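You operate a simulated robot arm through the tools that you are given. There is no shell and no other tool. Be economical: measure what you need, move in short steps, check, and stop when the job is done.

You are at the controls of a simulated robot arm. One attempt, no reset.

JOB
Put the blue meter on the pull-out shelf, slide the shelf in and lock it with both knobs. Where these are worked on the way, their far stop is far enough and under half their travel is too little: pull-out shelf.

It is judged by the outcome, as a careful person would: the job done as asked, and still so three seconds after it is handed in. It fails if anything else is knocked over, pushed out of place, dropped, spilled or broken.

ROBOT AND FRAMES
A 7-joint arm with a two-finger parallel gripper on a trunk, on a base that drives. Base frame: it is fixed to the floor where the robot stands at the start and does not move with it; the origin is under the middle of the robot, x ahead of it, y to its left, z up. Readings come in m, degrees, newtons and seconds.
With the tool pointing down near the work surface it reaches from about 0.16 to 0.6 m from the robot's upright axis, wherever it stands. Its first joint turns from -166.0 to 166.0 degrees. Places, roughly: current knob [0.9, 0, 1.4]; delay knob [0.9, 0, 1.2]; latch of the rack door [0.7, 0, 0.7]; left lock knob of the pull-out shelf [0.6, 0.1, 0.8]; left lock knob of the slide-in unit [0.6, 0.1, 1.6]; left toggle of the alarm unit [0.7, 0, 1.7]; limit knob [0.9, 0, 1.7]; lock bar [0.5, 0.7, 1.4]; magnet supply switch [0.8, 0, 1.4]; output button [1, 0, 1.4]; power lever of the switch box by the rack [0.4, 0.8, 1.5]; power lever of the switch box on the left wall [2.1, -5.3, 1.6]; pull-out shelf [0.9, 0.2, 0.8]; pulse unit switch [0.8, 0, 1.2]; right lock knob of the pull-out shelf [1.1, -0.1, 0.8]; right lock knob of the slide-in unit [1.1, -0.1, 1.6]. Payload 1.57 kg.
Tool frame: the origin (TCP) lies between the finger pads and is the grasp point; the fingertips stand 0.03 m ahead of it; z points along the fingers, y is the line along which they close. The gripper opens to 0.11 m. The fingers are 0.024 m wide and 0.012 m thick; the gripper's body (0.048 by 0.112 m) begins 0.078 m behind the TCP.
Orientation is told as [roll, pitch, yaw] about the base's x, y, z axes, in that order, counted from this pose: with the fingers straight down and closing along the base's y, the tool's x points along the base's -x, its y along +y and its z along -z.

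CONTROLS
- The arm moves only by the tool apply_moves. Its argument "motion" is a list that holds one entry, the list of rows, each a list of 6 numbers: the shift along the tool's x, y, z in m, then the turn, a rotation vector about the tool's x, y, z in degrees. In form: [[[x, y, z, ax, ay, az], ...]]. A call has 1 to 12 rows; each row is the pose to reach, as a shift and turn from the pose commanded when the call began, along the tool's axes at that moment. "hand" is the closure in counts, from 0 (fully open) to 255 (shut), set as the call begins (left out, the last holds). Each row takes 0.2 s and may step no farther than 0.05 m and 8.6 degrees from the row before; otherwise, or with a gripper value out of range, the whole call is refused. Where a pose cannot be reached the arm comes as near as it can. A force on the tool above 40 N (or 10 N above the force at the start of the call, whichever is more), or a blocked arm, ends the call early, and 0.2 s more pass. The fingers move at their own pace (about 0.045 m/s each) and stop on an object; they squeeze with about 23 N. The grip force told is the motor's: it shows also when the fingers shut on nothing. Time passes only in rows, and 0.2 s behind the last, so rows that repeat a pose let the fingers close. It gives the time, the measured TCP pose, the force on the tool (base axes), the opening and the grip force at its end, in the units of the frame above (readings bear some noise), with the torque about the TCP (base axes, N m) and any sound that the robot's microphone picked up.
- Cameras (640 x 400 px; columns grow to the right, rows downward): "scene" is now at [0.0283, 0.1592, 1.3546]; the picture's right is [0.04, -1.00, 0.00], its down [-0.57, -0.02, -0.82] and it looks along [0.82, 0.03, -0.57] (base axes); focal length 225 px, centre (320, 200). "wrist" rides on the gripper at [0.07, 0.016, -0.141] in the tool frame; the picture's right is [-0.23, 0.97, 0.00], its down [-0.86, -0.20, -0.48] and it looks along [-0.47, -0.11, 0.88] (tool axes); focal length 222 px, centre (320, 200). There is no depth. A picture from a camera that has moved, and an enlarged one, comes with that camera's place and axes in the base frame and with its lens.
- camera(camera): a new picture of that camera. It takes no simulated time.
- slide_trunk(by): slides the trunk up (or, below 0, down) by that many m; the arm and the scene camera ride with it, the base frame stays. It gives what a move gives, with no picture.
- base_move(legs): drives the robot by 1 to 6 legs, each [ahead, turn to the left] in m and degrees, along the robot's own axes; the way and the turn of a leg run together, so that a leg with both is an arc; at most 1.5 m and 180 degrees a leg. The arm and the cameras ride along, it lands a little off, and it stops where it bumps. It gives what a move gives.
- pan_tilt(pan, tilt): turns the head with the scene camera to pan (to the left, within 155 degrees either way) and tilt (down, from -29 to 69), counted from straight ahead of the robot. It gives what a move gives.
- close_up(camera, box): a new picture of the part [left, top, right, bottom] of that camera's present view, enlarged. It takes no simulated time.
- sign_off(): hands the job in; it is judged then, once.

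Go step by step. Nothing tells you exact positions but the pictures and the camera data: compare them with the known pose of the tool, close in by small moves and look again before you grip or let go. The budget is 120 turns and 98 pictures, counting those below and the enlarged ones. Unless the task says otherwise, let go and move clear before handing in, and close with one line.

The tools are called after ">>>" as name(argument=value, ...) on one line, values as JSON. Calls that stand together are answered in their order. apply_moves: Moves the arm, as the interface text tells. Its arguments: {"type":"object","properties":{"motion":{"type":"array","items":{"type":"array","items":{"type":"array","items":{"type":"number"}}}},"hand":{"type":"number"}},"required":["motion"]} The other tools are called the same way: slide_trunk (by) slides the trunk up or down; base_move (legs) drives the base; pan_tilt (pan, tilt) turns the head that bears the scene camera; camera (camera) takes a picture; close_up (camera, box) takes an enlarged picture of a part of a camera's view; sign_off () hands the job in.

At the start:

```text
clock: 0.0
eef_pos: [0.4254, -0.1068, 1.0796]
ee_rot: [0.0, 0.0, 0.0]
ft_force: [-0.7, 0.6, 1.2]
wrist_torque: [0.0, 0.01, -0.02]
finger_gap: 0.1098
finger_force: 0.1
trunk travel left (down, up): [-0.275, 0.315]
robot x, y, heading: [0.0014, 0.0007, 0.2]
head pan, tilt: [2.1, 34.7]
```

scene: 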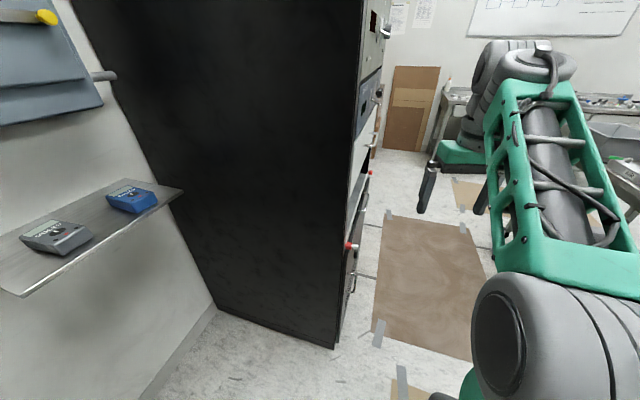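
wrist: 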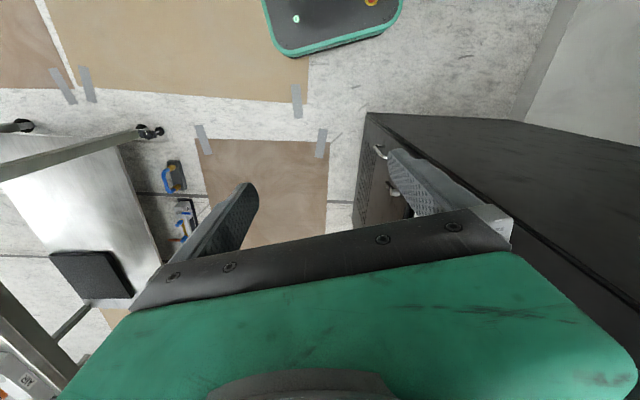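

I see the blue meter on a wall shelf to the left, and the rack ahead with its front facing right. First I look around before moving.

>>> pan_tilt(pan=45, tilt=30)

>>> camera(camera="scene")

>>> close_up(camera="scene", box=[80, 120, 400, 320])

```text
clock: 1.1
eef_pos: [0.4254, -0.1083, 1.0804]
ee_rot: [0.0, 0.0, 0.0]
ft_force: [0.9, 1.1, 0.1]
wrist_torque: [0.01, -0.02, 0.0]
finger_gap: 0.1099
finger_force: 0.0
trunk travel left (down, up): [-0.275, 0.315]
robot x, y, heading: [-0.0017, 0.0016, 0.2]
head pan, tilt: [45.0, 30.0]
```

```text
95 pictures are left
camera scene: at [0.0041, 0.2199, 1.362], right [0.71, -0.71, 0.0], down [-0.35, -0.35, -0.87], along [0.61, 0.61, -0.5], focal length 225 px, centre (320, 200)
```

scene: 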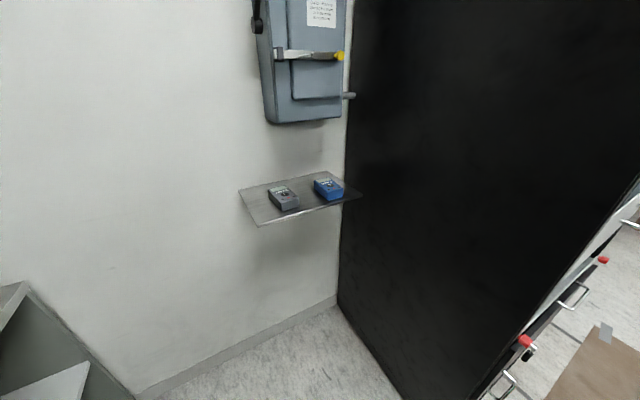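

```text
2.00 times, centred on (240, 220) of scene
camera zoom: at [0.0041, 0.2199, 1.362], right [0.71, -0.71, 0.0], down [-0.35, -0.35, -0.87], along [0.61, 0.61, -0.5], focal length 450 px, centre (480, 160)
```

zoom: 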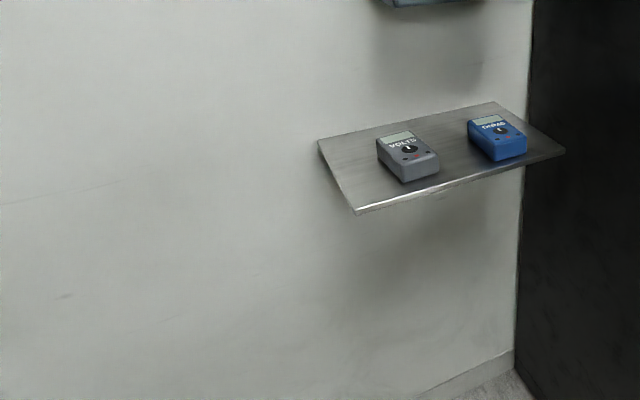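

The rack is yawed roughly -16°, with its front facing (-0.27,-0.96); the meter is near (0.5,0.68,1.0). Now I look right to plan the drive to the rack's front.

>>> pan_tilt(pan=-60, tilt=35)

>>> camera(camera="scene")

>>> pan_tilt(pan=-120, tilt=35)

>>> camera(camera="scene")

```text
clock: 2.9
eef_pos: [0.4244, -0.1067, 1.0802]
ee_rot: [0.0, 0.0, 0.0]
ft_force: [-0.7, -0.7, 0.2]
wrist_torque: [0.01, 0.0, -0.01]
finger_gap: 0.1098
finger_force: 0.0
trunk travel left (down, up): [-0.275, 0.315]
robot x, y, heading: [0.0022, -0.0018, -0.1]
head pan, tilt: [-60.0, 35.0]
```

```text
93 pictures are left
camera scene: at [-0.0158, 0.0798, 1.3542], right [-0.87, -0.5, 0.0], down [-0.29, 0.5, -0.82], along [0.41, -0.71, -0.57], focal length 225 px, centre (320, 200)
```

scene: 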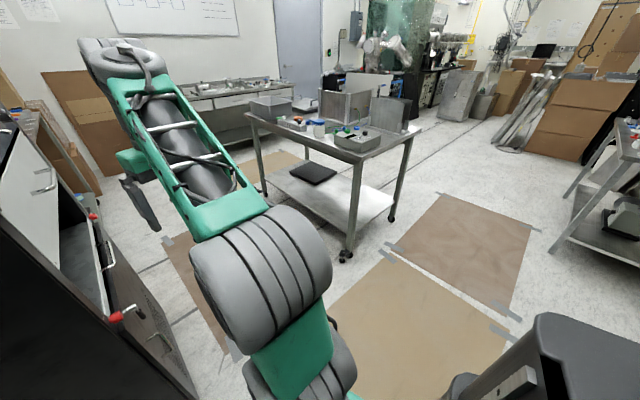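

```text
clock: 4.2
eef_pos: [0.4256, -0.1072, 1.0803]
ee_rot: [-0.1, 0.0, 0.0]
ft_force: [-0.6, -0.7, 0.1]
wrist_torque: [0.01, 0.0, 0.02]
finger_gap: 0.1099
finger_force: 0.1
trunk travel left (down, up): [-0.275, 0.315]
robot x, y, heading: [0.0034, -0.0023, -0.0]
head pan, tilt: [-120.0, 35.0]
```

```text
92 pictures are left
camera scene: at [-0.1039, 0.0797, 1.3542], right [-0.87, 0.5, 0.0], down [0.29, 0.5, -0.82], along [-0.41, -0.71, -0.57], focal length 225 px, centre (320, 200)
```

scene: 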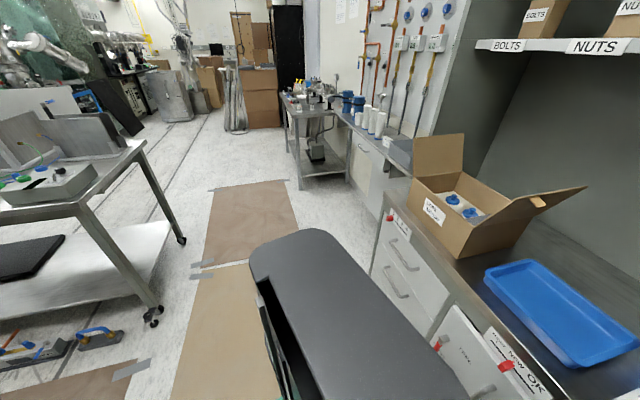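

A table stands parallel to the rack about 1.1 m from its front; I'll drive into that corridor, parallel to the rack, and look left at its front.

>>> base_move(legs=[[0, -59], [0.45, 0], [0, 43]])

>>> pan_tilt(pan=55, tilt=25)

>>> camera(camera="scene")

```text
clock: 11.6
eef_pos: [0.6168, -0.6109, 1.0808]
ee_rot: [0.1, 0.0, -15.5]
ft_force: [0.5, -0.5, 0.6]
wrist_torque: [0.0, -0.01, -0.01]
finger_gap: 0.1101
finger_force: 0.1
trunk travel left (down, up): [-0.275, 0.315]
robot x, y, heading: [0.2341, -0.3921, -15.4]
head pan, tilt: [-120.0, 35.0]
```

```text
clock: 14.2
eef_pos: [0.6166, -0.61, 1.0805]
ee_rot: [-0.1, 0.0, -15.5]
ft_force: [-0.9, 0.2, -0.1]
wrist_torque: [0.0, 0.01, -0.03]
finger_gap: 0.11
finger_force: 0.0
trunk travel left (down, up): [-0.275, 0.315]
robot x, y, heading: [0.2372, -0.3964, -15.7]
head pan, tilt: [55.0, 25.0]
```

```text
91 pictures are left
camera scene: at [0.2905, -0.1681, 1.37], right [0.64, -0.77, 0.0], down [-0.33, -0.27, -0.91], along [0.7, 0.58, -0.42], focal length 225 px, centre (320, 200)
```

scene: 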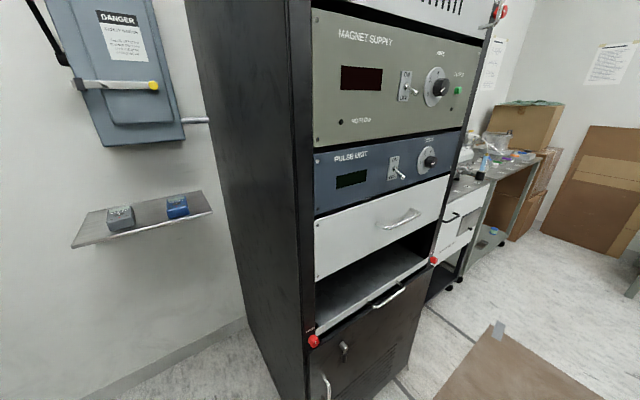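

The pull-out shelf sits beneath the pulse unit with a chrome handle; left knob ≈ (0.561,0.081,0.80), right ≈ (1.083,-0.066,0.80). I zoom in on the details.

>>> close_up(camera="scene", box=[290, 220, 450, 360])

>>> close_up(camera="scene", box=[60, 180, 230, 260])

```text
2.86 times, centred on (370, 290) of scene
camera zoom: at [0.2905, -0.1681, 1.37], right [0.64, -0.77, 0.0], down [-0.33, -0.27, -0.91], along [0.7, 0.58, -0.42], focal length 643 px, centre (177, -57)
```

zoom: 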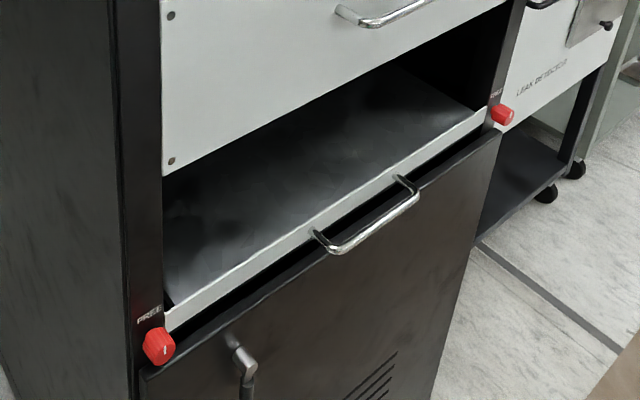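

```text
3.76 times, centred on (145, 220) of scene
camera zoom: at [0.2905, -0.1681, 1.37], right [0.64, -0.77, 0.0], down [-0.33, -0.27, -0.91], along [0.7, 0.58, -0.42], focal length 848 px, centre (979, 125)
```

zoom: 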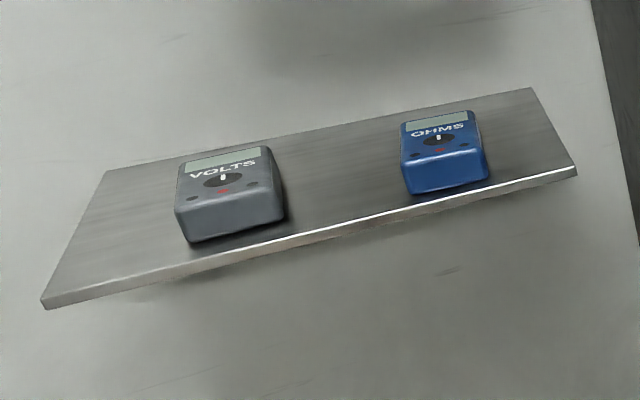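

The shelf is in, with its knobs marked FREE; I'll pull it out by the handle (r=0, n≈0.02, z≈0.80 in rack axes). First I lower the trunk and turn the tool level, pointing at the rack with the fingers closing vertically.

>>> slide_trunk(by=-0.2)

>>> apply_moves(motion=[[[0, 0.03, 0, -8.2, 0, 0], [0, 0.06, 0, -16.4, 0, 0], [0, 0.09, 0, -24.6, 0, 0], [0, 0.12, 0, -32.8, 0, 0], [0, 0.15, 0, -41, 0, 0], [0, 0.18, 0, -49.2, 0, 0], [0, 0.21, 0, -57.4, 0, 0], [0, 0.24, 0, -65.6, 0, 0], [0, 0.27, 0, -73.8, 0, 0], [0, 0.29, 0, -82, 0, 0], [0, 0.31, 0, -90, 0, 0]]], hand=0)

>>> camera(camera="wrist")

>>> camera(camera="scene")

```text
clock: 16.4
eef_pos: [0.6166, -0.6099, 0.8804]
ee_rot: [0.0, 0.0, -15.6]
ft_force: [0.0, 0.0, -0.2]
wrist_torque: [0.01, -0.03, 0.03]
finger_gap: 0.1103
finger_force: 0.0
trunk travel left (down, up): [-0.075, 0.515]
robot x, y, heading: [0.2383, -0.3962, -15.5]
head pan, tilt: [55.0, 25.0]
```

```text
clock: 17.0
eef_pos: [0.6332, -0.5552, 0.8791]
ee_rot: [15.3, -0.4, -15.5]
ft_force: [1.8, -1.0, -2.6]
wrist_torque: [0.19, -0.01, 0.14]
finger_gap: 0.1099
finger_force: 0.1
out of reach, approached as far as the arm can: row 3
trunk travel left (down, up): [-0.075, 0.515]
robot x, y, heading: [0.2337, -0.3932, -15.5]
head pan, tilt: [55.0, 25.0]
stopped in row 3: the force on the tool passed its limit at 72 N (the readings are from after the stop); the commanded pose is now the measured one
```

```text
88 pictures are left
camera wrist: at [0.5594, -0.5588, 1.0212], right [0.47, 0.85, 0.26], down [0.74, -0.53, 0.42], along [0.49, -0.01, -0.87], focal length 222 px, centre (320, 200)
```

wrist: 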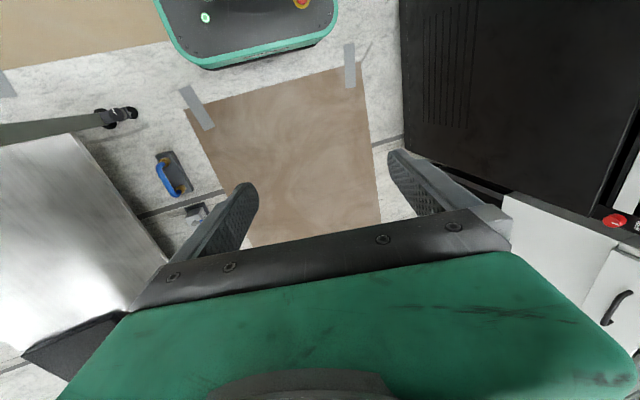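

```text
87 pictures are left
camera scene: at [0.2902, -0.168, 1.17], right [0.64, -0.77, 0.0], down [-0.33, -0.27, -0.91], along [0.7, 0.58, -0.42], focal length 225 px, centre (320, 200)
```

scene: 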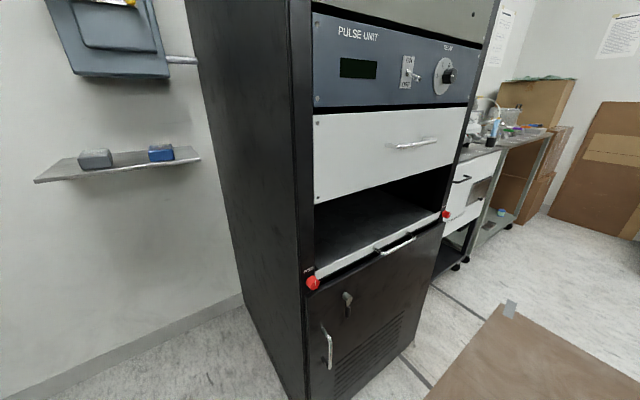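

The move stopped early, unreachable with a force spike. I look at the arm itself to see its configuration and whether something is touching.

>>> pan_tilt(pan=-50, tilt=40)

>>> camera(camera="scene")

```text
clock: 18.9
eef_pos: [0.633, -0.5575, 0.8801]
ee_rot: [15.2, -0.3, -15.6]
ft_force: [1.5, -2.3, -4.2]
wrist_torque: [0.2, -0.11, 0.13]
finger_gap: 0.1099
finger_force: 0.0
trunk travel left (down, up): [-0.075, 0.515]
robot x, y, heading: [0.2339, -0.3913, -15.4]
head pan, tilt: [-50.0, 40.0]
```

```text
86 pictures are left
camera scene: at [0.2546, -0.304, 1.1467], right [-0.91, -0.41, 0.0], down [-0.27, 0.58, -0.77], along [0.32, -0.7, -0.64], focal length 225 px, centre (320, 200)
```

scene: 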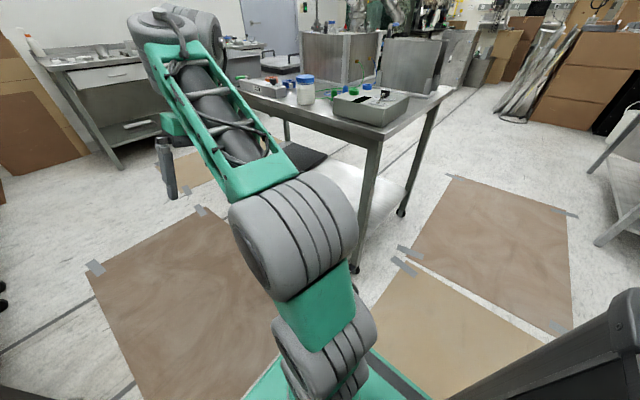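

Nothing seems touching; tilting the tool sideways runs into the arm's wrist limits. I'll straighten it, swing the arm round to face the rack with the tool down, then pitch it outward.

>>> apply_moves(motion=[[[0.04, 0, 0, 8, 0, 0], [0.077, 0, 0, 15.3, 0, 0]]])

>>> apply_moves(motion=[[[-0.0037, 0.0384, 0, 0, 0, -8.2], [-0.0032, 0.077, 0, 0, 0, -16.4], [0.0015, 0.1152, 0, 0, 0, -24.6], [0.0103, 0.1527, 0, 0, 0, -32.8], [0.0232, 0.189, 0, 0, 0, -41], [0.0399, 0.2238, 0, 0, 0, -49.2], [0.0603, 0.2564, 0, 0, 0, -57.4], [0.0842, 0.2867, 0, 0, 0, -65.6], [0.1111, 0.3142, 0, 0, 0, -73.8], [0.1409, 0.3387, 0, 0, 0, -82], [0.173, 0.3596, 0, 0, 0, -90]]])

>>> pan_tilt(pan=40, tilt=35)

>>> camera(camera="scene")

```text
clock: 19.5
eef_pos: [0.5595, -0.5362, 0.8781]
ee_rot: [0.0, -0.2, -15.6]
ft_force: [0.2, -0.4, -0.5]
wrist_torque: [0.02, 0.03, -0.01]
finger_gap: 0.1099
finger_force: 0.0
trunk travel left (down, up): [-0.075, 0.515]
robot x, y, heading: [0.2368, -0.3952, -15.4]
head pan, tilt: [-50.0, 40.0]
```

```text
clock: 21.9
eef_pos: [0.4884, -0.1424, 0.8774]
ee_rot: [-0.3, 0.2, 74.4]
ft_force: [0.6, 0.0, 0.4]
wrist_torque: [0.01, 0.02, 0.01]
finger_gap: 0.1102
finger_force: 0.1
trunk travel left (down, up): [-0.075, 0.515]
robot x, y, heading: [0.2345, -0.3942, -15.7]
head pan, tilt: [-50.0, 40.0]
```

```text
clock: 23.5
eef_pos: [0.49, -0.1429, 0.8776]
ee_rot: [-0.4, 0.1, 74.4]
ft_force: [0.5, 0.0, -0.2]
wrist_torque: [0.02, 0.03, -0.02]
finger_gap: 0.1103
finger_force: 0.1
trunk travel left (down, up): [-0.075, 0.515]
robot x, y, heading: [0.2338, -0.3935, -15.5]
head pan, tilt: [40.0, 35.0]
```

```text
85 pictures are left
camera scene: at [0.2995, -0.1901, 1.1542], right [0.41, -0.91, 0.0], down [-0.52, -0.24, -0.82], along [0.75, 0.34, -0.57], focal length 225 px, centre (320, 200)
```

scene: 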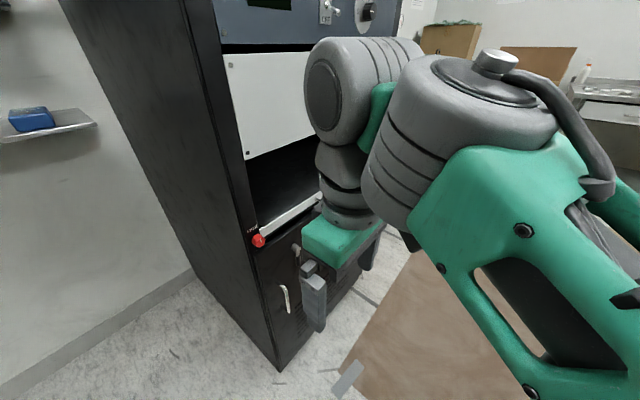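

The arm now faces the rack. I pitch the tool outward to level while moving it sideways in front of the handle.

>>> apply_moves(motion=[[[-0.005, -0.025, 0, 0, -8.2, 0], [-0.01, -0.05, 0, 0, -16.4, 0], [-0.015, -0.075, 0, 0, -24.6, 0], [-0.02, -0.1, 0, 0, -32.8, 0], [-0.025, -0.125, 0, 0, -41, 0], [-0.03, -0.15, 0, 0, -49.2, 0], [-0.035, -0.18, 0, 0, -57.4, 0], [-0.04, -0.21, 0, 0, -65.6, 0], [-0.045, -0.24, 0, 0, -73.8, 0], [-0.05, -0.26, 0, 0, -82, 0], [-0.05, -0.279, 0, 0, -90, 0]]])

>>> camera(camera="wrist")

>>> camera(camera="scene")

```text
clock: 26.1
eef_pos: [0.6925, -0.1073, 1.0862]
ee_rot: [-16.0, -63.2, 79.9]
ft_force: [-0.7, 0.4, 0.3]
wrist_torque: [-0.07, 0.01, -0.04]
finger_gap: 0.1098
finger_force: 0.0
out of reach, approached as far as the arm can: row 5, 6, 7, 8, 9, 10, 11
trunk travel left (down, up): [-0.075, 0.515]
robot x, y, heading: [0.2391, -0.3923, -15.4]
head pan, tilt: [40.0, 35.0]
stopped in row 11: the arm was blocked; the commanded pose is now the measured one
```

```text
84 pictures are left
camera wrist: at [0.6124, -0.2442, 1.0845], right [-0.86, 0.5, 0.08], down [0.05, -0.08, 1.0], along [0.5, 0.86, 0.05], focal length 222 px, centre (320, 200)
```

wrist: 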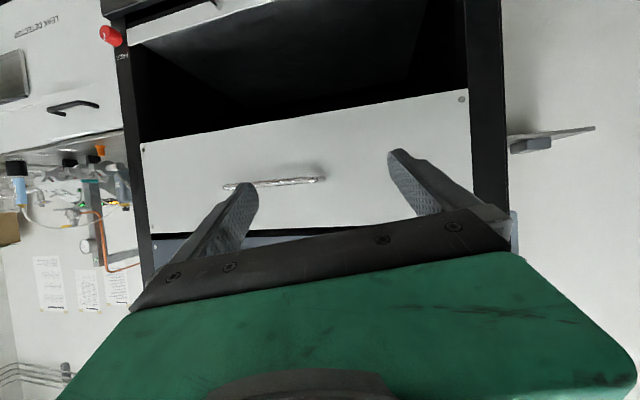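

```text
83 pictures are left
camera scene: at [0.2987, -0.1908, 1.1544], right [0.41, -0.91, 0.0], down [-0.52, -0.24, -0.82], along [0.75, 0.34, -0.57], focal length 225 px, centre (320, 200)
```

scene: 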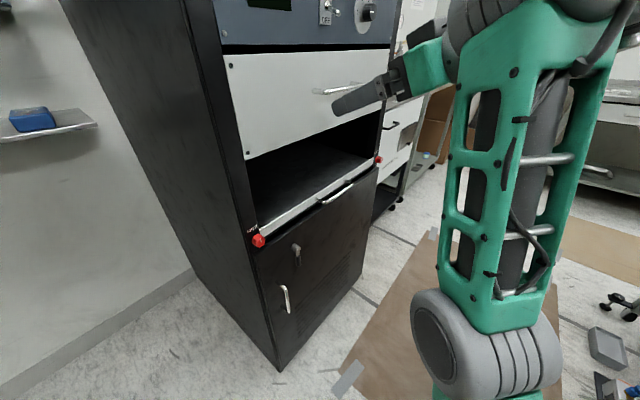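

The wrist can't get that low while level at this short range, so I'll pull the shelf with the tool pointing down, hooking a finger behind the handle. I turn the tool back down.

>>> apply_moves(motion=[[[0.024, 0.003, -0.013, -1.41, 7.93, -0.49], [0.048, 0.006, -0.026, -2.83, 15.85, -0.98], [0.073, 0.009, -0.039, -4.24, 23.8, -1.46], [0.097, 0.011, -0.053, -5.65, 31.7, -1.95], [0.121, 0.014, -0.066, -7.06, 39.6, -2.44], [0.145, 0.017, -0.079, -8.48, 47.55, -2.93], [0.169, 0.02, -0.092, -9.9, 55.5, -3.4], [0.193, 0.023, -0.105, -11.3, 63.4, -3.9]]])

```text
clock: 27.9
eef_pos: [0.6108, -0.2663, 0.9263]
ee_rot: [0.3, 0.4, 74.4]
ft_force: [0.6, -0.1, 0.4]
wrist_torque: [0.01, 0.05, 0.02]
finger_gap: 0.1101
finger_force: 0.0
out of reach, approached as far as the arm can: row 7, 8
trunk travel left (down, up): [-0.075, 0.515]
robot x, y, heading: [0.2361, -0.3898, -15.4]
head pan, tilt: [40.0, 35.0]
```

Tool is down again. I drive 0.17 m ahead and yaw the tool so that the fingers close along the pull direction.

>>> base_move(legs=[[0.17, 0]])

>>> apply_moves(motion=[[[0, 0, 0, 0, 0, 8.2], [0, 0, 0, 0, 0, 16.4], [0, 0, 0, 0, 0, 24.6], [0, 0, 0, 0, 0, 32.8], [0, 0, 0, 0, 0, 41], [0, 0, 0, 0, 0, 49.2], [0, 0, 0, 0, 0, 57.4], [0, 0, 0, 0, 0, 65.6], [0, 0, 0, 0, 0, 73.8], [0, 0, 0, 0, 0, 82], [0, 0, 0, 0, 0, 90]]])

>>> apply_moves(motion=[[[0, 0, 0, -7, 0, 0], [0, 0, 0, -14, 0, 0], [0, 0, 0, -20, 0, 0]]])

>>> camera(camera="wrist")

>>> camera(camera="scene")

```text
clock: 29.4
eef_pos: [0.7737, -0.3119, 0.927]
ee_rot: [0.2, 0.2, 74.5]
ft_force: [-0.3, 0.7, -0.3]
wrist_torque: [-0.01, 0.02, 0.0]
finger_gap: 0.1103
finger_force: 0.0
trunk travel left (down, up): [-0.075, 0.515]
robot x, y, heading: [0.3979, -0.4383, -15.4]
head pan, tilt: [40.0, 35.0]
```

```text
clock: 30.1
eef_pos: [0.7744, -0.3113, 0.9276]
ee_rot: [-0.3, 0.0, 56.2]
ft_force: [4.7, 1.1, -6.5]
wrist_torque: [0.26, 0.2, 0.15]
finger_gap: 0.1101
finger_force: 0.1
trunk travel left (down, up): [-0.075, 0.515]
robot x, y, heading: [0.398, -0.4367, -15.6]
head pan, tilt: [40.0, 35.0]
stopped in row 3: the force on the tool passed its limit at 90 N (the readings are from after the stop); the commanded pose is now the measured one
```

```text
clock: 30.9
eef_pos: [0.768, -0.3076, 0.8645]
ee_rot: [13.7, 0.0, 56.2]
ft_force: [0.2, -0.9, 0.2]
wrist_torque: [0.03, -0.03, 0.02]
finger_gap: 0.1098
finger_force: 0.1
out of reach, approached as far as the arm can: row 1, 2, 3
trunk travel left (down, up): [-0.075, 0.515]
robot x, y, heading: [0.3988, -0.4385, -15.7]
head pan, tilt: [40.0, 35.0]
```

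```text
82 pictures are left
camera wrist: at [0.744, -0.3755, 1.0077], right [-0.66, 0.71, 0.23], down [0.73, 0.54, 0.42], along [0.17, 0.44, -0.88], focal length 222 px, centre (320, 200)
```

wrist: 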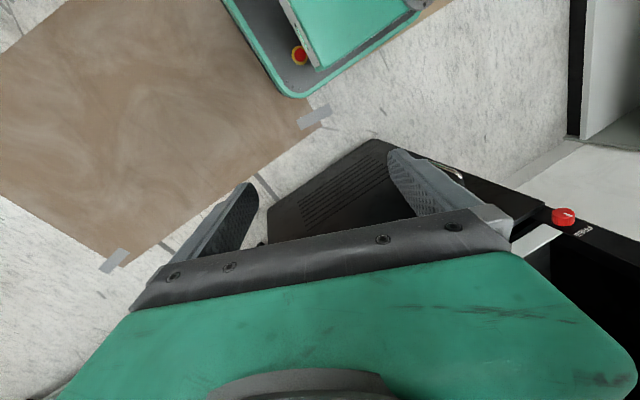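

```text
81 pictures are left
camera scene: at [0.4616, -0.2352, 1.1542], right [0.41, -0.91, 0.0], down [-0.52, -0.24, -0.82], along [0.75, 0.34, -0.57], focal length 225 px, centre (320, 200)
```

scene: 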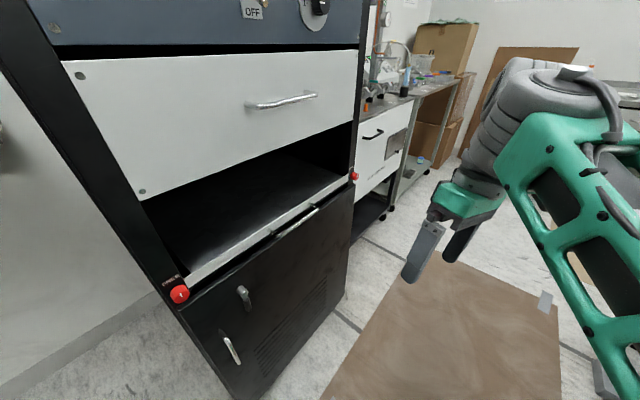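

The arm is cramped because the trunk is low: the wrist is forced up near the shoulder. I straighten the tool, raise the trunk and reach downward instead.

>>> slide_trunk(by=0.35)

>>> apply_moves(motion=[[[0, 0, 0.03, 7, 0, 0], [0, 0, 0.06, 13.7, 0, 0]]])

>>> apply_moves(motion=[[[0, 0, 0.03, 0, 0, 8], [0, 0, 0.06, 0, 0, 16], [0, 0, 0.09, 0, 0, 24], [0, 0, 0.12, 0, 0, 32], [0, 0, 0.15, 0, 0, 40], [0, 0, 0.18, 0, 0, 48], [0, 0, 0.21, 0, 0, 56], [0, 0, 0.24, 0, 0, 64], [0, 0, 0.26, 0, 0, 71.8]]])

```text
clock: 34.3
eef_pos: [0.7677, -0.3076, 1.2153]
ee_rot: [13.8, 0.2, 56.2]
ft_force: [-0.4, -0.4, -1.2]
wrist_torque: [0.0, 0.02, -0.01]
finger_gap: 0.1101
finger_force: 0.0
trunk travel left (down, up): [-0.425, 0.165]
robot x, y, heading: [0.3963, -0.4398, -15.3]
head pan, tilt: [40.0, 35.0]
```

```text
clock: 34.9
eef_pos: [0.7581, -0.2987, 1.1544]
ee_rot: [0.0, 0.0, 56.2]
ft_force: [0.0, -0.2, -0.3]
wrist_torque: [0.01, -0.03, 0.0]
finger_gap: 0.1101
finger_force: 0.1
trunk travel left (down, up): [-0.425, 0.165]
robot x, y, heading: [0.3987, -0.4364, -15.0]
head pan, tilt: [40.0, 35.0]
```

```text
clock: 36.9
eef_pos: [0.7552, -0.2977, 0.8976]
ee_rot: [0.1, 0.0, -15.7]
ft_force: [-0.1, -0.5, 0.5]
wrist_torque: [0.01, 0.02, 0.01]
finger_gap: 0.11
finger_force: 0.1
trunk travel left (down, up): [-0.425, 0.165]
robot x, y, heading: [0.3986, -0.4378, -15.5]
head pan, tilt: [40.0, 35.0]
```

That worked smoothly. Now I tilt the fingers toward the rack about 40°.

>>> apply_moves(motion=[[[0, 0.01, 0, -8, 0, 0], [0, 0.02, 0, -16, 0, 0], [0, 0.03, 0, -24, 0, 0], [0, 0.04, 0, -32, 0, 0], [0, 0.05, 0, -40, 0, 0]]])

>>> camera(camera="wrist")

>>> camera(camera="scene")

```text
clock: 38.1
eef_pos: [0.7685, -0.2511, 0.8973]
ee_rot: [40.2, 0.1, -15.6]
ft_force: [-0.4, 1.0, -0.1]
wrist_torque: [0.03, 0.04, -0.04]
finger_gap: 0.1097
finger_force: 0.0
trunk travel left (down, up): [-0.425, 0.165]
robot x, y, heading: [0.3995, -0.4378, -15.6]
head pan, tilt: [40.0, 35.0]
```

```text
80 pictures are left
camera wrist: at [0.6804, -0.3085, 1.0159], right [0.42, 0.66, 0.63], down [0.7, -0.67, 0.24], along [0.58, 0.34, -0.74], focal length 222 px, centre (320, 200)
```

wrist: 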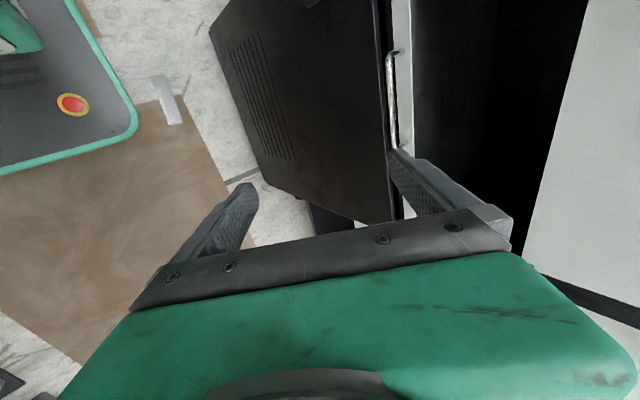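

```text
79 pictures are left
camera scene: at [0.4616, -0.2352, 1.5042], right [0.41, -0.91, 0.0], down [-0.52, -0.24, -0.82], along [0.75, 0.34, -0.57], focal length 225 px, centre (320, 200)
```

scene: 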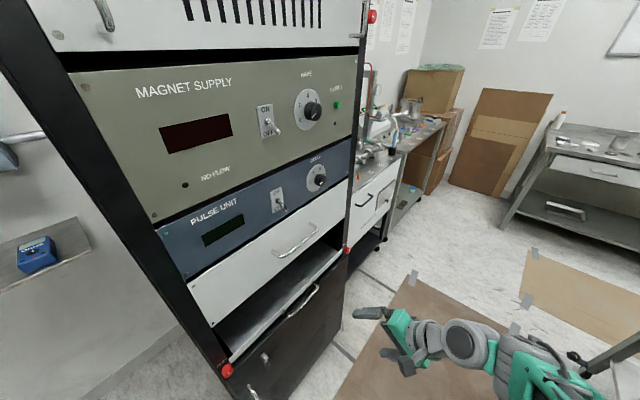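

Good. I continue to fully level while moving toward the handle height.

>>> apply_moves(motion=[[[0, 0.0074, 0.0171, -8.4, 0, 0], [0, 0.0148, 0.0342, -16.8, 0, 0], [0, 0.0222, 0.0513, -25.2, 0, 0], [0, 0.0297, 0.0684, -33.6, 0, 0], [0, 0.037, 0.0855, -42, 0, 0], [0, 0.0445, 0.1026, -50, 0, 0]]])

>>> camera(camera="wrist")

>>> camera(camera="scene")

```text
clock: 39.5
eef_pos: [0.802, -0.1546, 0.8512]
ee_rot: [86.3, 0.0, -15.9]
ft_force: [-0.6, -0.6, -0.7]
wrist_torque: [0.03, -0.01, 0.03]
finger_gap: 0.1096
finger_force: 0.0
out of reach, approached as far as the arm can: row 6
trunk travel left (down, up): [-0.425, 0.165]
robot x, y, heading: [0.397, -0.4374, -15.4]
head pan, tilt: [40.0, 35.0]
```

```text
78 pictures are left
camera wrist: at [0.6964, -0.2708, 0.8775], right [0.24, 0.0, 0.97], down [0.69, -0.71, -0.17], along [0.69, 0.71, -0.16], focal length 222 px, centre (320, 200)
```

wrist: 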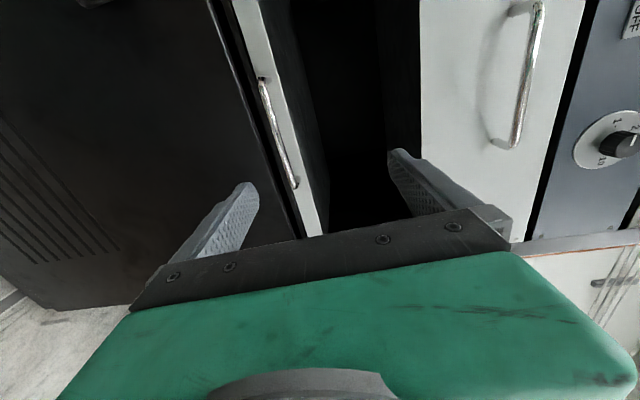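

```text
77 pictures are left
camera scene: at [0.4621, -0.235, 1.5042], right [0.41, -0.91, 0.0], down [-0.52, -0.24, -0.82], along [0.75, 0.34, -0.57], focal length 225 px, centre (320, 200)
```

scene: 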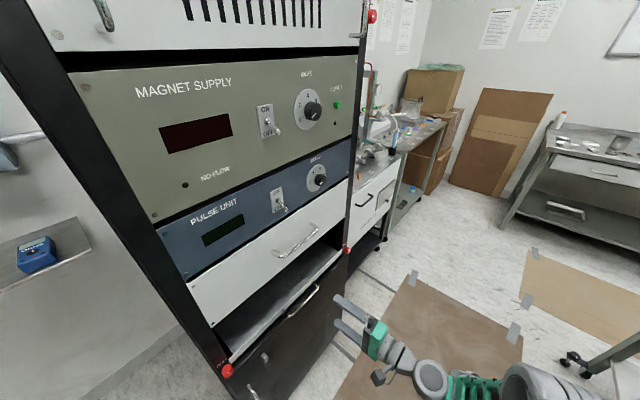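

The tool is nearly level. The handle is centred near r≈0.01, z≈0.796, n≈0.02; I lower and approach partway.

>>> apply_moves(motion=[[[0.007, -0.025, 0.04, -1.8, 0, 0], [0.0146, -0.05, 0.0835, -3.7, 0, 0]]])

>>> camera(camera="wrist")

```text
refused: row 2 steps farther than a row can; nothing moved
```

```text
76 pictures are left
camera wrist: at [0.6964, -0.2708, 0.8775], right [0.24, 0.0, 0.97], down [0.69, -0.71, -0.17], along [0.69, 0.71, -0.16], focal length 222 px, centre (320, 200)
```

wrist: 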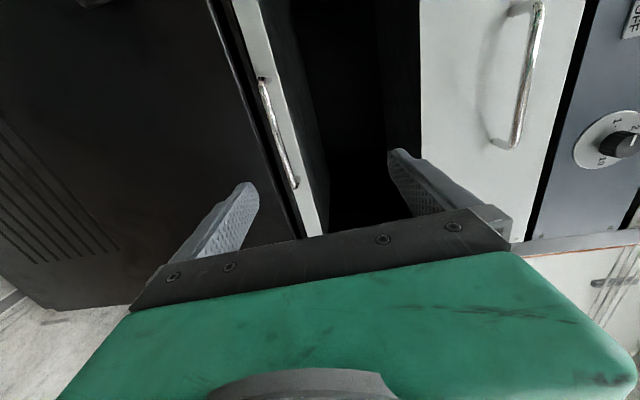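

One row stepped too far; I repeat with smaller steps.

>>> apply_moves(motion=[[[0.005, -0.018, 0.028, -1.2, 0, 0], [0.01, -0.035, 0.056, -2.4, 0, 0], [0.0146, -0.05, 0.0835, -3.7, 0, 0]]])

>>> camera(camera="wrist")

```text
clock: 40.3
eef_pos: [0.8121, -0.0745, 0.7951]
ee_rot: [89.9, 0.0, -15.9]
ft_force: [-0.6, -0.2, 0.1]
wrist_torque: [0.01, 0.02, -0.05]
finger_gap: 0.1101
finger_force: 0.1
trunk travel left (down, up): [-0.425, 0.165]
robot x, y, heading: [0.398, -0.4396, -15.6]
head pan, tilt: [40.0, 35.0]
```

```text
75 pictures are left
camera wrist: at [0.7064, -0.1912, 0.812], right [0.22, -0.06, 0.97], down [0.69, -0.7, -0.2], along [0.69, 0.72, -0.11], focal length 222 px, centre (320, 200)
```

wrist: 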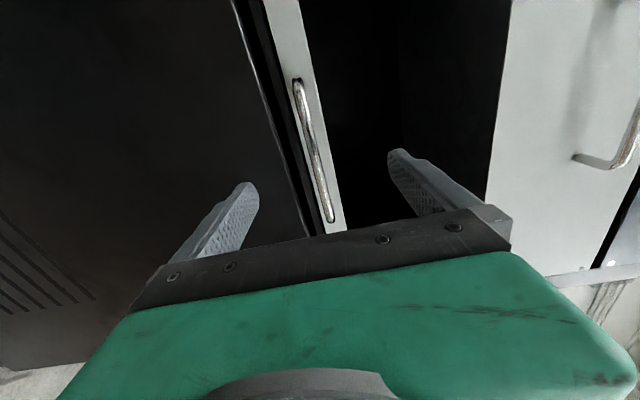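

The bar is centred between the fingers. I advance 0.055 m and close.

>>> apply_moves(motion=[[[0, 0, 0.02, 0, 0, 0], [0, 0, 0.04, 0, 0, 0], [0, 0, 0.053, 0, 0, 0]]])

>>> apply_moves(motion=[[[0, 0, 0, 0, 0, 0], [0, 0, 0, 0, 0, 0], [0, 0, 0, 0, 0, 0], [0, 0, 0, 0, 0, 0], [0, 0, 0, 0, 0, 0], [0, 0, 0, 0, 0, 0], [0, 0, 0, 0, 0, 0]]], hand=255)

>>> camera(camera="wrist")

```text
clock: 41.1
eef_pos: [0.8267, -0.0256, 0.7927]
ee_rot: [89.8, 0.1, -16.1]
ft_force: [-9.1, -32.2, 1.9]
wrist_torque: [-1.8, 0.35, 0.36]
finger_gap: 0.1081
finger_force: 0.0
trunk travel left (down, up): [-0.425, 0.165]
robot x, y, heading: [0.3968, -0.4393, -15.7]
head pan, tilt: [40.0, 35.0]
```

```text
clock: 41.6
eef_pos: [0.8238, -0.0242, 0.7884]
ee_rot: [88.9, 0.4, -16.0]
ft_force: [-1.5, -1.9, -7.1]
wrist_torque: [0.61, -0.22, -0.1]
finger_gap: 0.0707
finger_force: 4.7
trunk travel left (down, up): [-0.425, 0.165]
robot x, y, heading: [0.3964, -0.4391, -15.5]
head pan, tilt: [40.0, 35.0]
stopped in row 2: the force on the tool passed its limit at 52 N (the readings are from after the stop); the commanded pose is now the measured one
```

```text
74 pictures are left
camera wrist: at [0.7182, -0.142, 0.8071], right [0.23, -0.05, 0.97], down [0.69, -0.7, -0.2], along [0.69, 0.71, -0.13], focal length 222 px, centre (320, 200)
```

wrist: 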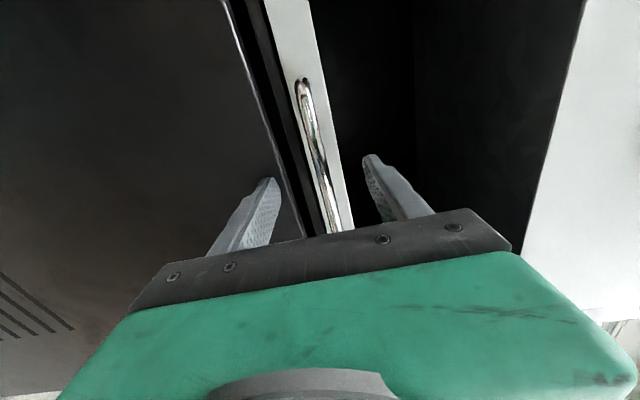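

The lower finger bumped the door face; I back off 15 mm and close again.

>>> apply_moves(motion=[[[0, 0.002, -0.015, 0, 0, 0], [0, 0.004, -0.015, 0, 0, 0]]], hand=150)

>>> close_up(camera="wrist", box=[200, 50, 460, 250])

```text
clock: 42.2
eef_pos: [0.8227, -0.0401, 0.7938]
ee_rot: [89.3, 0.1, -16.2]
ft_force: [0.1, 0.1, -0.2]
wrist_torque: [-0.01, -0.01, 0.01]
finger_gap: 0.045
finger_force: 0.1
trunk travel left (down, up): [-0.425, 0.165]
robot x, y, heading: [0.3972, -0.4381, -15.8]
head pan, tilt: [40.0, 35.0]
```

```text
2.00 times, centred on (330, 150) of wrist
camera zoom: at [0.7156, -0.1566, 0.8135], right [0.22, -0.05, 0.97], down [0.69, -0.7, -0.2], along [0.69, 0.71, -0.12], focal length 444 px, centre (300, 300)
```

zoom: 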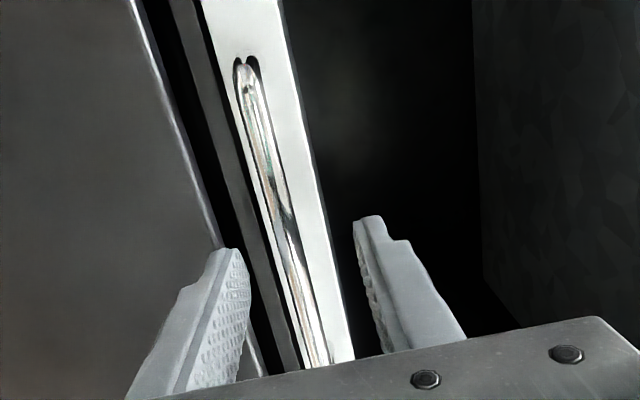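

Clear now. I close on the bar.

>>> apply_moves(motion=[[[0, 0, 0, 0, 0, 0], [0, 0, 0, 0, 0, 0], [0, 0, 0, 0, 0, 0], [0, 0, 0, 0, 0, 0]]], hand=255)

>>> close_up(camera="wrist", box=[200, 50, 460, 250])

```text
clock: 43.2
eef_pos: [0.8223, -0.0393, 0.792]
ee_rot: [89.0, 0.2, -16.0]
ft_force: [-0.5, 0.2, -9.8]
wrist_torque: [-0.32, -0.19, -0.26]
finger_gap: 0.0097
finger_force: 28.0
trunk travel left (down, up): [-0.425, 0.165]
robot x, y, heading: [0.397, -0.4394, -15.7]
head pan, tilt: [40.0, 35.0]
```

```text
2.00 times, centred on (330, 150) of wrist
camera zoom: at [0.7155, -0.1565, 0.8119], right [0.23, -0.05, 0.97], down [0.69, -0.7, -0.2], along [0.69, 0.71, -0.12], focal length 444 px, centre (300, 300)
```

zoom: 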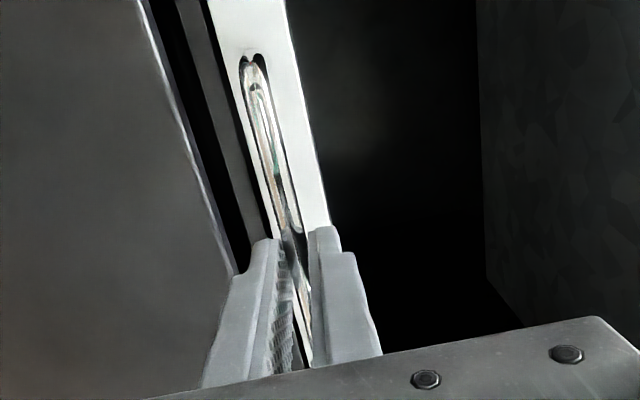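

Gripped (gap 10 mm). I pull the shelf out in small steps.

>>> apply_moves(motion=[[[0, 0, -0.02, 0, 0, 0], [0, 0, -0.04, 0, 0, 0], [0, 0, -0.06, 0, 0, 0], [0, 0, -0.08, 0, 0, 0], [0, 0, -0.1, 0, 0, 0], [0, 0, -0.12, 0, 0, 0]]])

>>> camera(camera="scene")

```text
clock: 44.6
eef_pos: [0.7953, -0.1333, 0.7929]
ee_rot: [87.4, 0.5, -15.9]
ft_force: [0.3, -1.6, -10.7]
wrist_torque: [-0.32, -0.49, -0.32]
finger_gap: 0.0096
finger_force: 27.6
out of reach, approached as far as the arm can: row 5, 6
trunk travel left (down, up): [-0.425, 0.165]
robot x, y, heading: [0.3994, -0.4367, -15.7]
head pan, tilt: [40.0, 35.0]
stopped in row 6: the force on the tool passed its limit at 42 N (the readings are from after the stop); the commanded pose is now the measured one
```

```text
71 pictures are left
camera scene: at [0.4623, -0.2349, 1.5045], right [0.41, -0.91, 0.0], down [-0.52, -0.24, -0.82], along [0.75, 0.34, -0.57], focal length 225 px, centre (320, 200)
```

scene: 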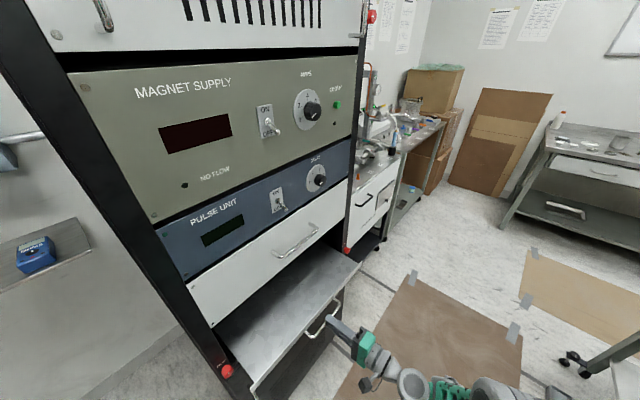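

The shelf is about 0.1 m out; my wrist has hit its near limit. I open, back the robot 0.17 m (the fingers slide along the bar without touching), then bring the tool back over the handle with more room.

>>> apply_moves(motion=[[[0, 0, 0, 0, 0, 0], [0, 0, 0, 0, 0, 0], [0, 0, 0, 0, 0, 0], [0, 0, 0, 0, 0, 0], [0, 0, 0, 0, 0, 0]]], hand=60)

>>> base_move(legs=[[-0.17, 0]])

>>> apply_moves(motion=[[[-0.03, 0, 0, -1, 0, 0], [-0.06, 0, 0, -2, 0, 0], [-0.09, 0, 0, -2.6, 0, 0], [-0.12, 0, 0, -2.6, 0, 0], [-0.15, 0, 0, -2.6, 0, 0], [-0.17, 0, 0, -2.6, 0, 0]]])

>>> camera(camera="wrist")

```text
clock: 45.8
eef_pos: [0.7958, -0.1326, 0.7959]
ee_rot: [87.7, 0.4, -15.8]
ft_force: [0.1, 0.4, 0.0]
wrist_torque: [0.04, -0.01, -0.01]
finger_gap: 0.0841
finger_force: 0.1
trunk travel left (down, up): [-0.425, 0.165]
robot x, y, heading: [0.3996, -0.4386, -15.8]
head pan, tilt: [40.0, 35.0]
```

```text
clock: 47.3
eef_pos: [0.633, -0.0873, 0.7945]
ee_rot: [87.7, 0.4, -15.9]
ft_force: [0.0, 0.1, -0.6]
wrist_torque: [0.03, 0.01, 0.01]
finger_gap: 0.0842
finger_force: 0.0
trunk travel left (down, up): [-0.425, 0.165]
robot x, y, heading: [0.2351, -0.3956, -15.8]
head pan, tilt: [40.0, 35.0]
```

```text
clock: 48.7
eef_pos: [0.7966, -0.1334, 0.7927]
ee_rot: [90.3, 0.4, -15.9]
ft_force: [0.1, 0.0, 1.4]
wrist_torque: [-0.03, -0.03, 0.02]
finger_gap: 0.0844
finger_force: 0.0
trunk travel left (down, up): [-0.425, 0.165]
robot x, y, heading: [0.2305, -0.3971, -15.8]
head pan, tilt: [40.0, 35.0]
```

```text
70 pictures are left
camera wrist: at [0.6914, -0.2514, 0.8095], right [0.22, -0.07, 0.97], down [0.69, -0.69, -0.21], along [0.69, 0.72, -0.11], focal length 222 px, centre (320, 200)
```

wrist: 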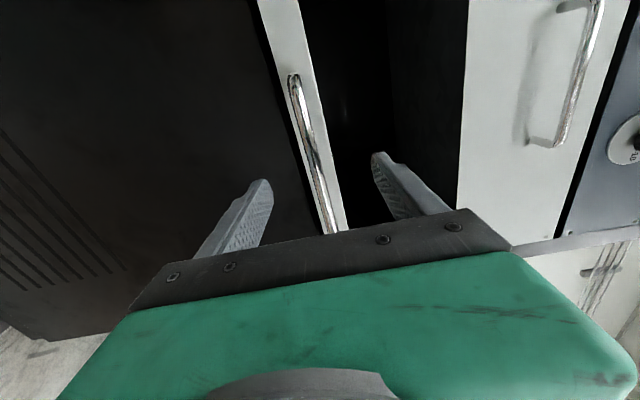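

The bar is again between the fingers. I close and pull further.

>>> apply_moves(motion=[[[0, 0, 0, 0, 0, 0], [0, 0, 0, 0, 0, 0], [0, 0, 0, 0, 0, 0], [0, 0, 0, 0, 0, 0], [0, 0, 0, 0, 0, 0], [0, 0, 0, 0, 0, 0]]], hand=255)

>>> apply_moves(motion=[[[0, 0, -0.02, 0, 0, 0], [0, 0, -0.04, 0, 0, 0], [0, 0, -0.06, 0, 0, 0], [0, 0, -0.08, 0, 0, 0], [0, 0, -0.1, 0, 0, 0], [0, 0, -0.12, 0, 0, 0], [0, 0, -0.14, 0, 0, 0], [0, 0, -0.16, 0, 0, 0], [0, 0, -0.18, 0, 0, 0], [0, 0, -0.2, 0, 0, 0]]])

>>> camera(camera="scene")

```text
clock: 50.1
eef_pos: [0.7962, -0.1336, 0.7916]
ee_rot: [90.2, 0.5, -15.9]
ft_force: [-0.4, -1.1, -5.1]
wrist_torque: [-0.27, -0.56, -0.05]
finger_gap: 0.0098
finger_force: 28.2
trunk travel left (down, up): [-0.425, 0.165]
robot x, y, heading: [0.2326, -0.3937, -15.7]
head pan, tilt: [40.0, 35.0]
```

```text
clock: 52.3
eef_pos: [0.7931, -0.1646, 0.7931]
ee_rot: [89.1, 0.2, -16.9]
ft_force: [-18.6, 5.3, 8.1]
wrist_torque: [0.09, -0.43, 0.24]
finger_gap: 0.0098
finger_force: 28.0
out of reach, approached as far as the arm can: row 2, 3, 4, 5, 6, 7, 8, 9, 10
trunk travel left (down, up): [-0.425, 0.165]
robot x, y, heading: [0.2335, -0.39, -15.8]
head pan, tilt: [40.0, 35.0]
```

```text
69 pictures are left
camera scene: at [0.2956, -0.1893, 1.5043], right [0.41, -0.91, 0.0], down [-0.52, -0.24, -0.82], along [0.75, 0.34, -0.57], focal length 225 px, centre (320, 200)
```

scene: 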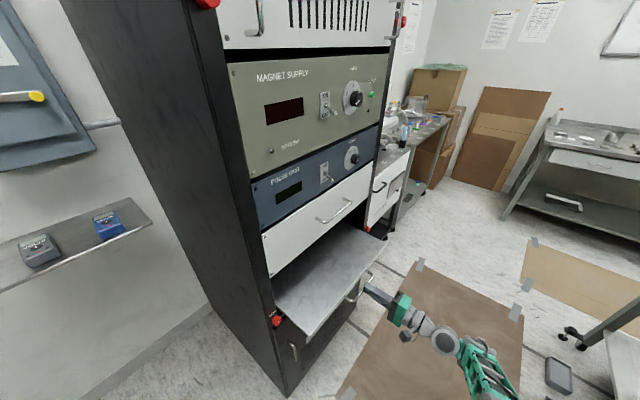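

The level wrist is limited again; the shelf is about 0.15 m out. I'll release, slide off sideways, and re-approach with a tilted tool to pull the rest.

>>> apply_moves(motion=[[[0, 0, 0, 0, 0, 0], [0, 0, 0, 0, 0, 0], [0, 0, 0, 0, 0, 0], [0, 0, 0, 0, 0, 0], [0, 0, 0, 0, 0, 0]]], hand=60)

>>> base_move(legs=[[-0.14, 0]])

>>> apply_moves(motion=[[[0, 0.02, 0, 8, 0, 0], [0, 0.04, -0.005, 16, 0, 0], [0, 0.06, -0.01, 24, 0, 0], [0, 0.08, -0.015, 32, 0, 0], [0, 0.1, -0.02, 40, 0, 0], [0, 0.12, -0.02, 45, 0, 0]]])

>>> camera(camera="scene")

```text
clock: 53.5
eef_pos: [0.7946, -0.1647, 0.7916]
ee_rot: [89.0, 0.5, -17.2]
ft_force: [0.7, 0.1, 0.7]
wrist_torque: [0.03, 0.01, 0.0]
finger_gap: 0.0841
finger_force: 0.1
trunk travel left (down, up): [-0.425, 0.165]
robot x, y, heading: [0.2374, -0.3946, -15.7]
head pan, tilt: [40.0, 35.0]
```

```text
clock: 54.8
eef_pos: [0.6554, -0.1241, 0.7899]
ee_rot: [89.1, 0.4, -16.9]
ft_force: [-0.4, -0.5, -0.3]
wrist_torque: [0.02, 0.01, 0.03]
finger_gap: 0.0843
finger_force: 0.1
trunk travel left (down, up): [-0.425, 0.165]
robot x, y, heading: [0.0963, -0.3528, -15.6]
head pan, tilt: [40.0, 35.0]
```

```text
clock: 56.2
eef_pos: [0.6526, -0.1419, 0.9102]
ee_rot: [44.0, 0.5, -16.9]
ft_force: [0.4, -0.1, 0.0]
wrist_torque: [0.02, 0.0, 0.01]
finger_gap: 0.084
finger_force: 0.1
trunk travel left (down, up): [-0.425, 0.165]
robot x, y, heading: [0.0965, -0.3547, -15.5]
head pan, tilt: [40.0, 35.0]
```

```text
68 pictures are left
camera scene: at [0.1596, -0.151, 1.5041], right [0.41, -0.91, 0.0], down [-0.52, -0.24, -0.82], along [0.75, 0.34, -0.57], focal length 225 px, centre (320, 200)
```

scene: 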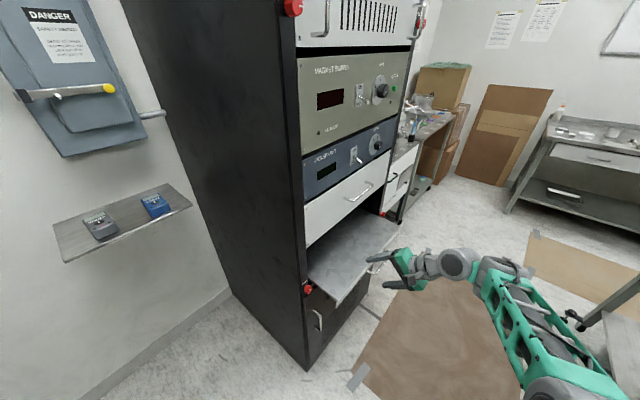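

>>> close_up(camera="scene", box=[295, 200, 415, 300])

>>> base_move(legs=[[0.3, 0]])

>>> apply_moves(motion=[[[0.03, 0, 0, 0, 0, 0], [0.06, 0, 0, 0, 0, 0], [0.09, 0, 0, 0, 0, 0], [0.12, 0, 0, 8, 0, 0], [0.15, 0, 0, 16, 0, 0], [0.17, 0, 0, 24, 0, 0]]])

>>> camera(camera="wrist")

```text
4.00 times, centred on (355, 250) of scene
camera zoom: at [0.1596, -0.151, 1.5041], right [0.41, -0.91, 0.0], down [-0.52, -0.24, -0.82], along [0.75, 0.34, -0.57], focal length 900 px, centre (180, 0)
```

zoom: 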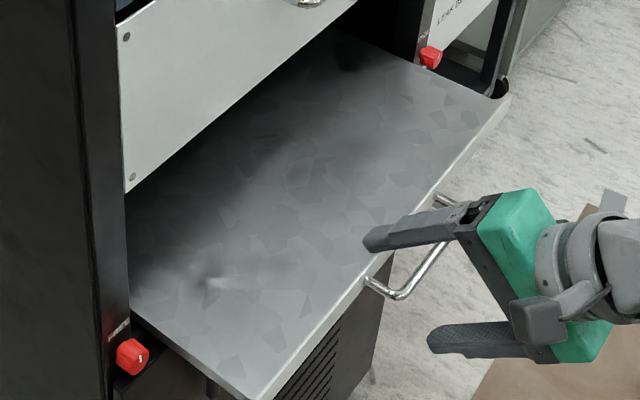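

```text
clock: 58.3
eef_pos: [0.9441, -0.2212, 0.9103]
ee_rot: [44.1, 0.5, -16.8]
ft_force: [-0.3, 0.9, -0.4]
wrist_torque: [0.0, 0.01, 0.02]
finger_gap: 0.084
finger_force: 0.1
trunk travel left (down, up): [-0.425, 0.165]
robot x, y, heading: [0.3856, -0.4328, -15.4]
head pan, tilt: [40.0, 35.0]
```

```text
clock: 59.7
eef_pos: [0.7818, -0.1738, 0.911]
ee_rot: [20.0, 0.4, -16.8]
ft_force: [0.3, 0.7, 0.5]
wrist_torque: [-0.01, 0.02, -0.03]
finger_gap: 0.0841
finger_force: 0.0
trunk travel left (down, up): [-0.425, 0.165]
robot x, y, heading: [0.3872, -0.4327, -15.7]
head pan, tilt: [40.0, 35.0]
```

```text
66 pictures are left
camera wrist: at [0.7052, -0.1864, 1.0518], right [0.48, 0.81, 0.33], down [0.72, -0.58, 0.38], along [0.5, 0.06, -0.87], focal length 222 px, centre (320, 200)
```

wrist: 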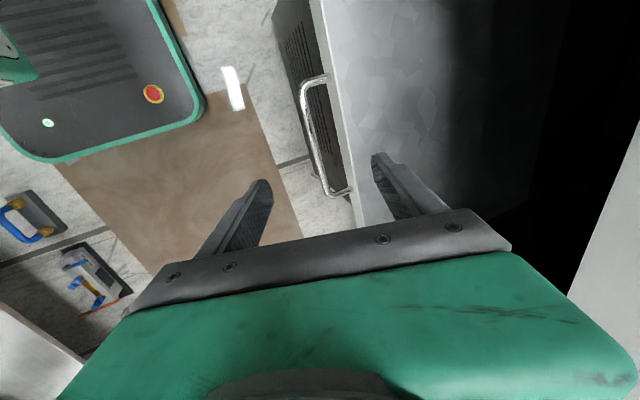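

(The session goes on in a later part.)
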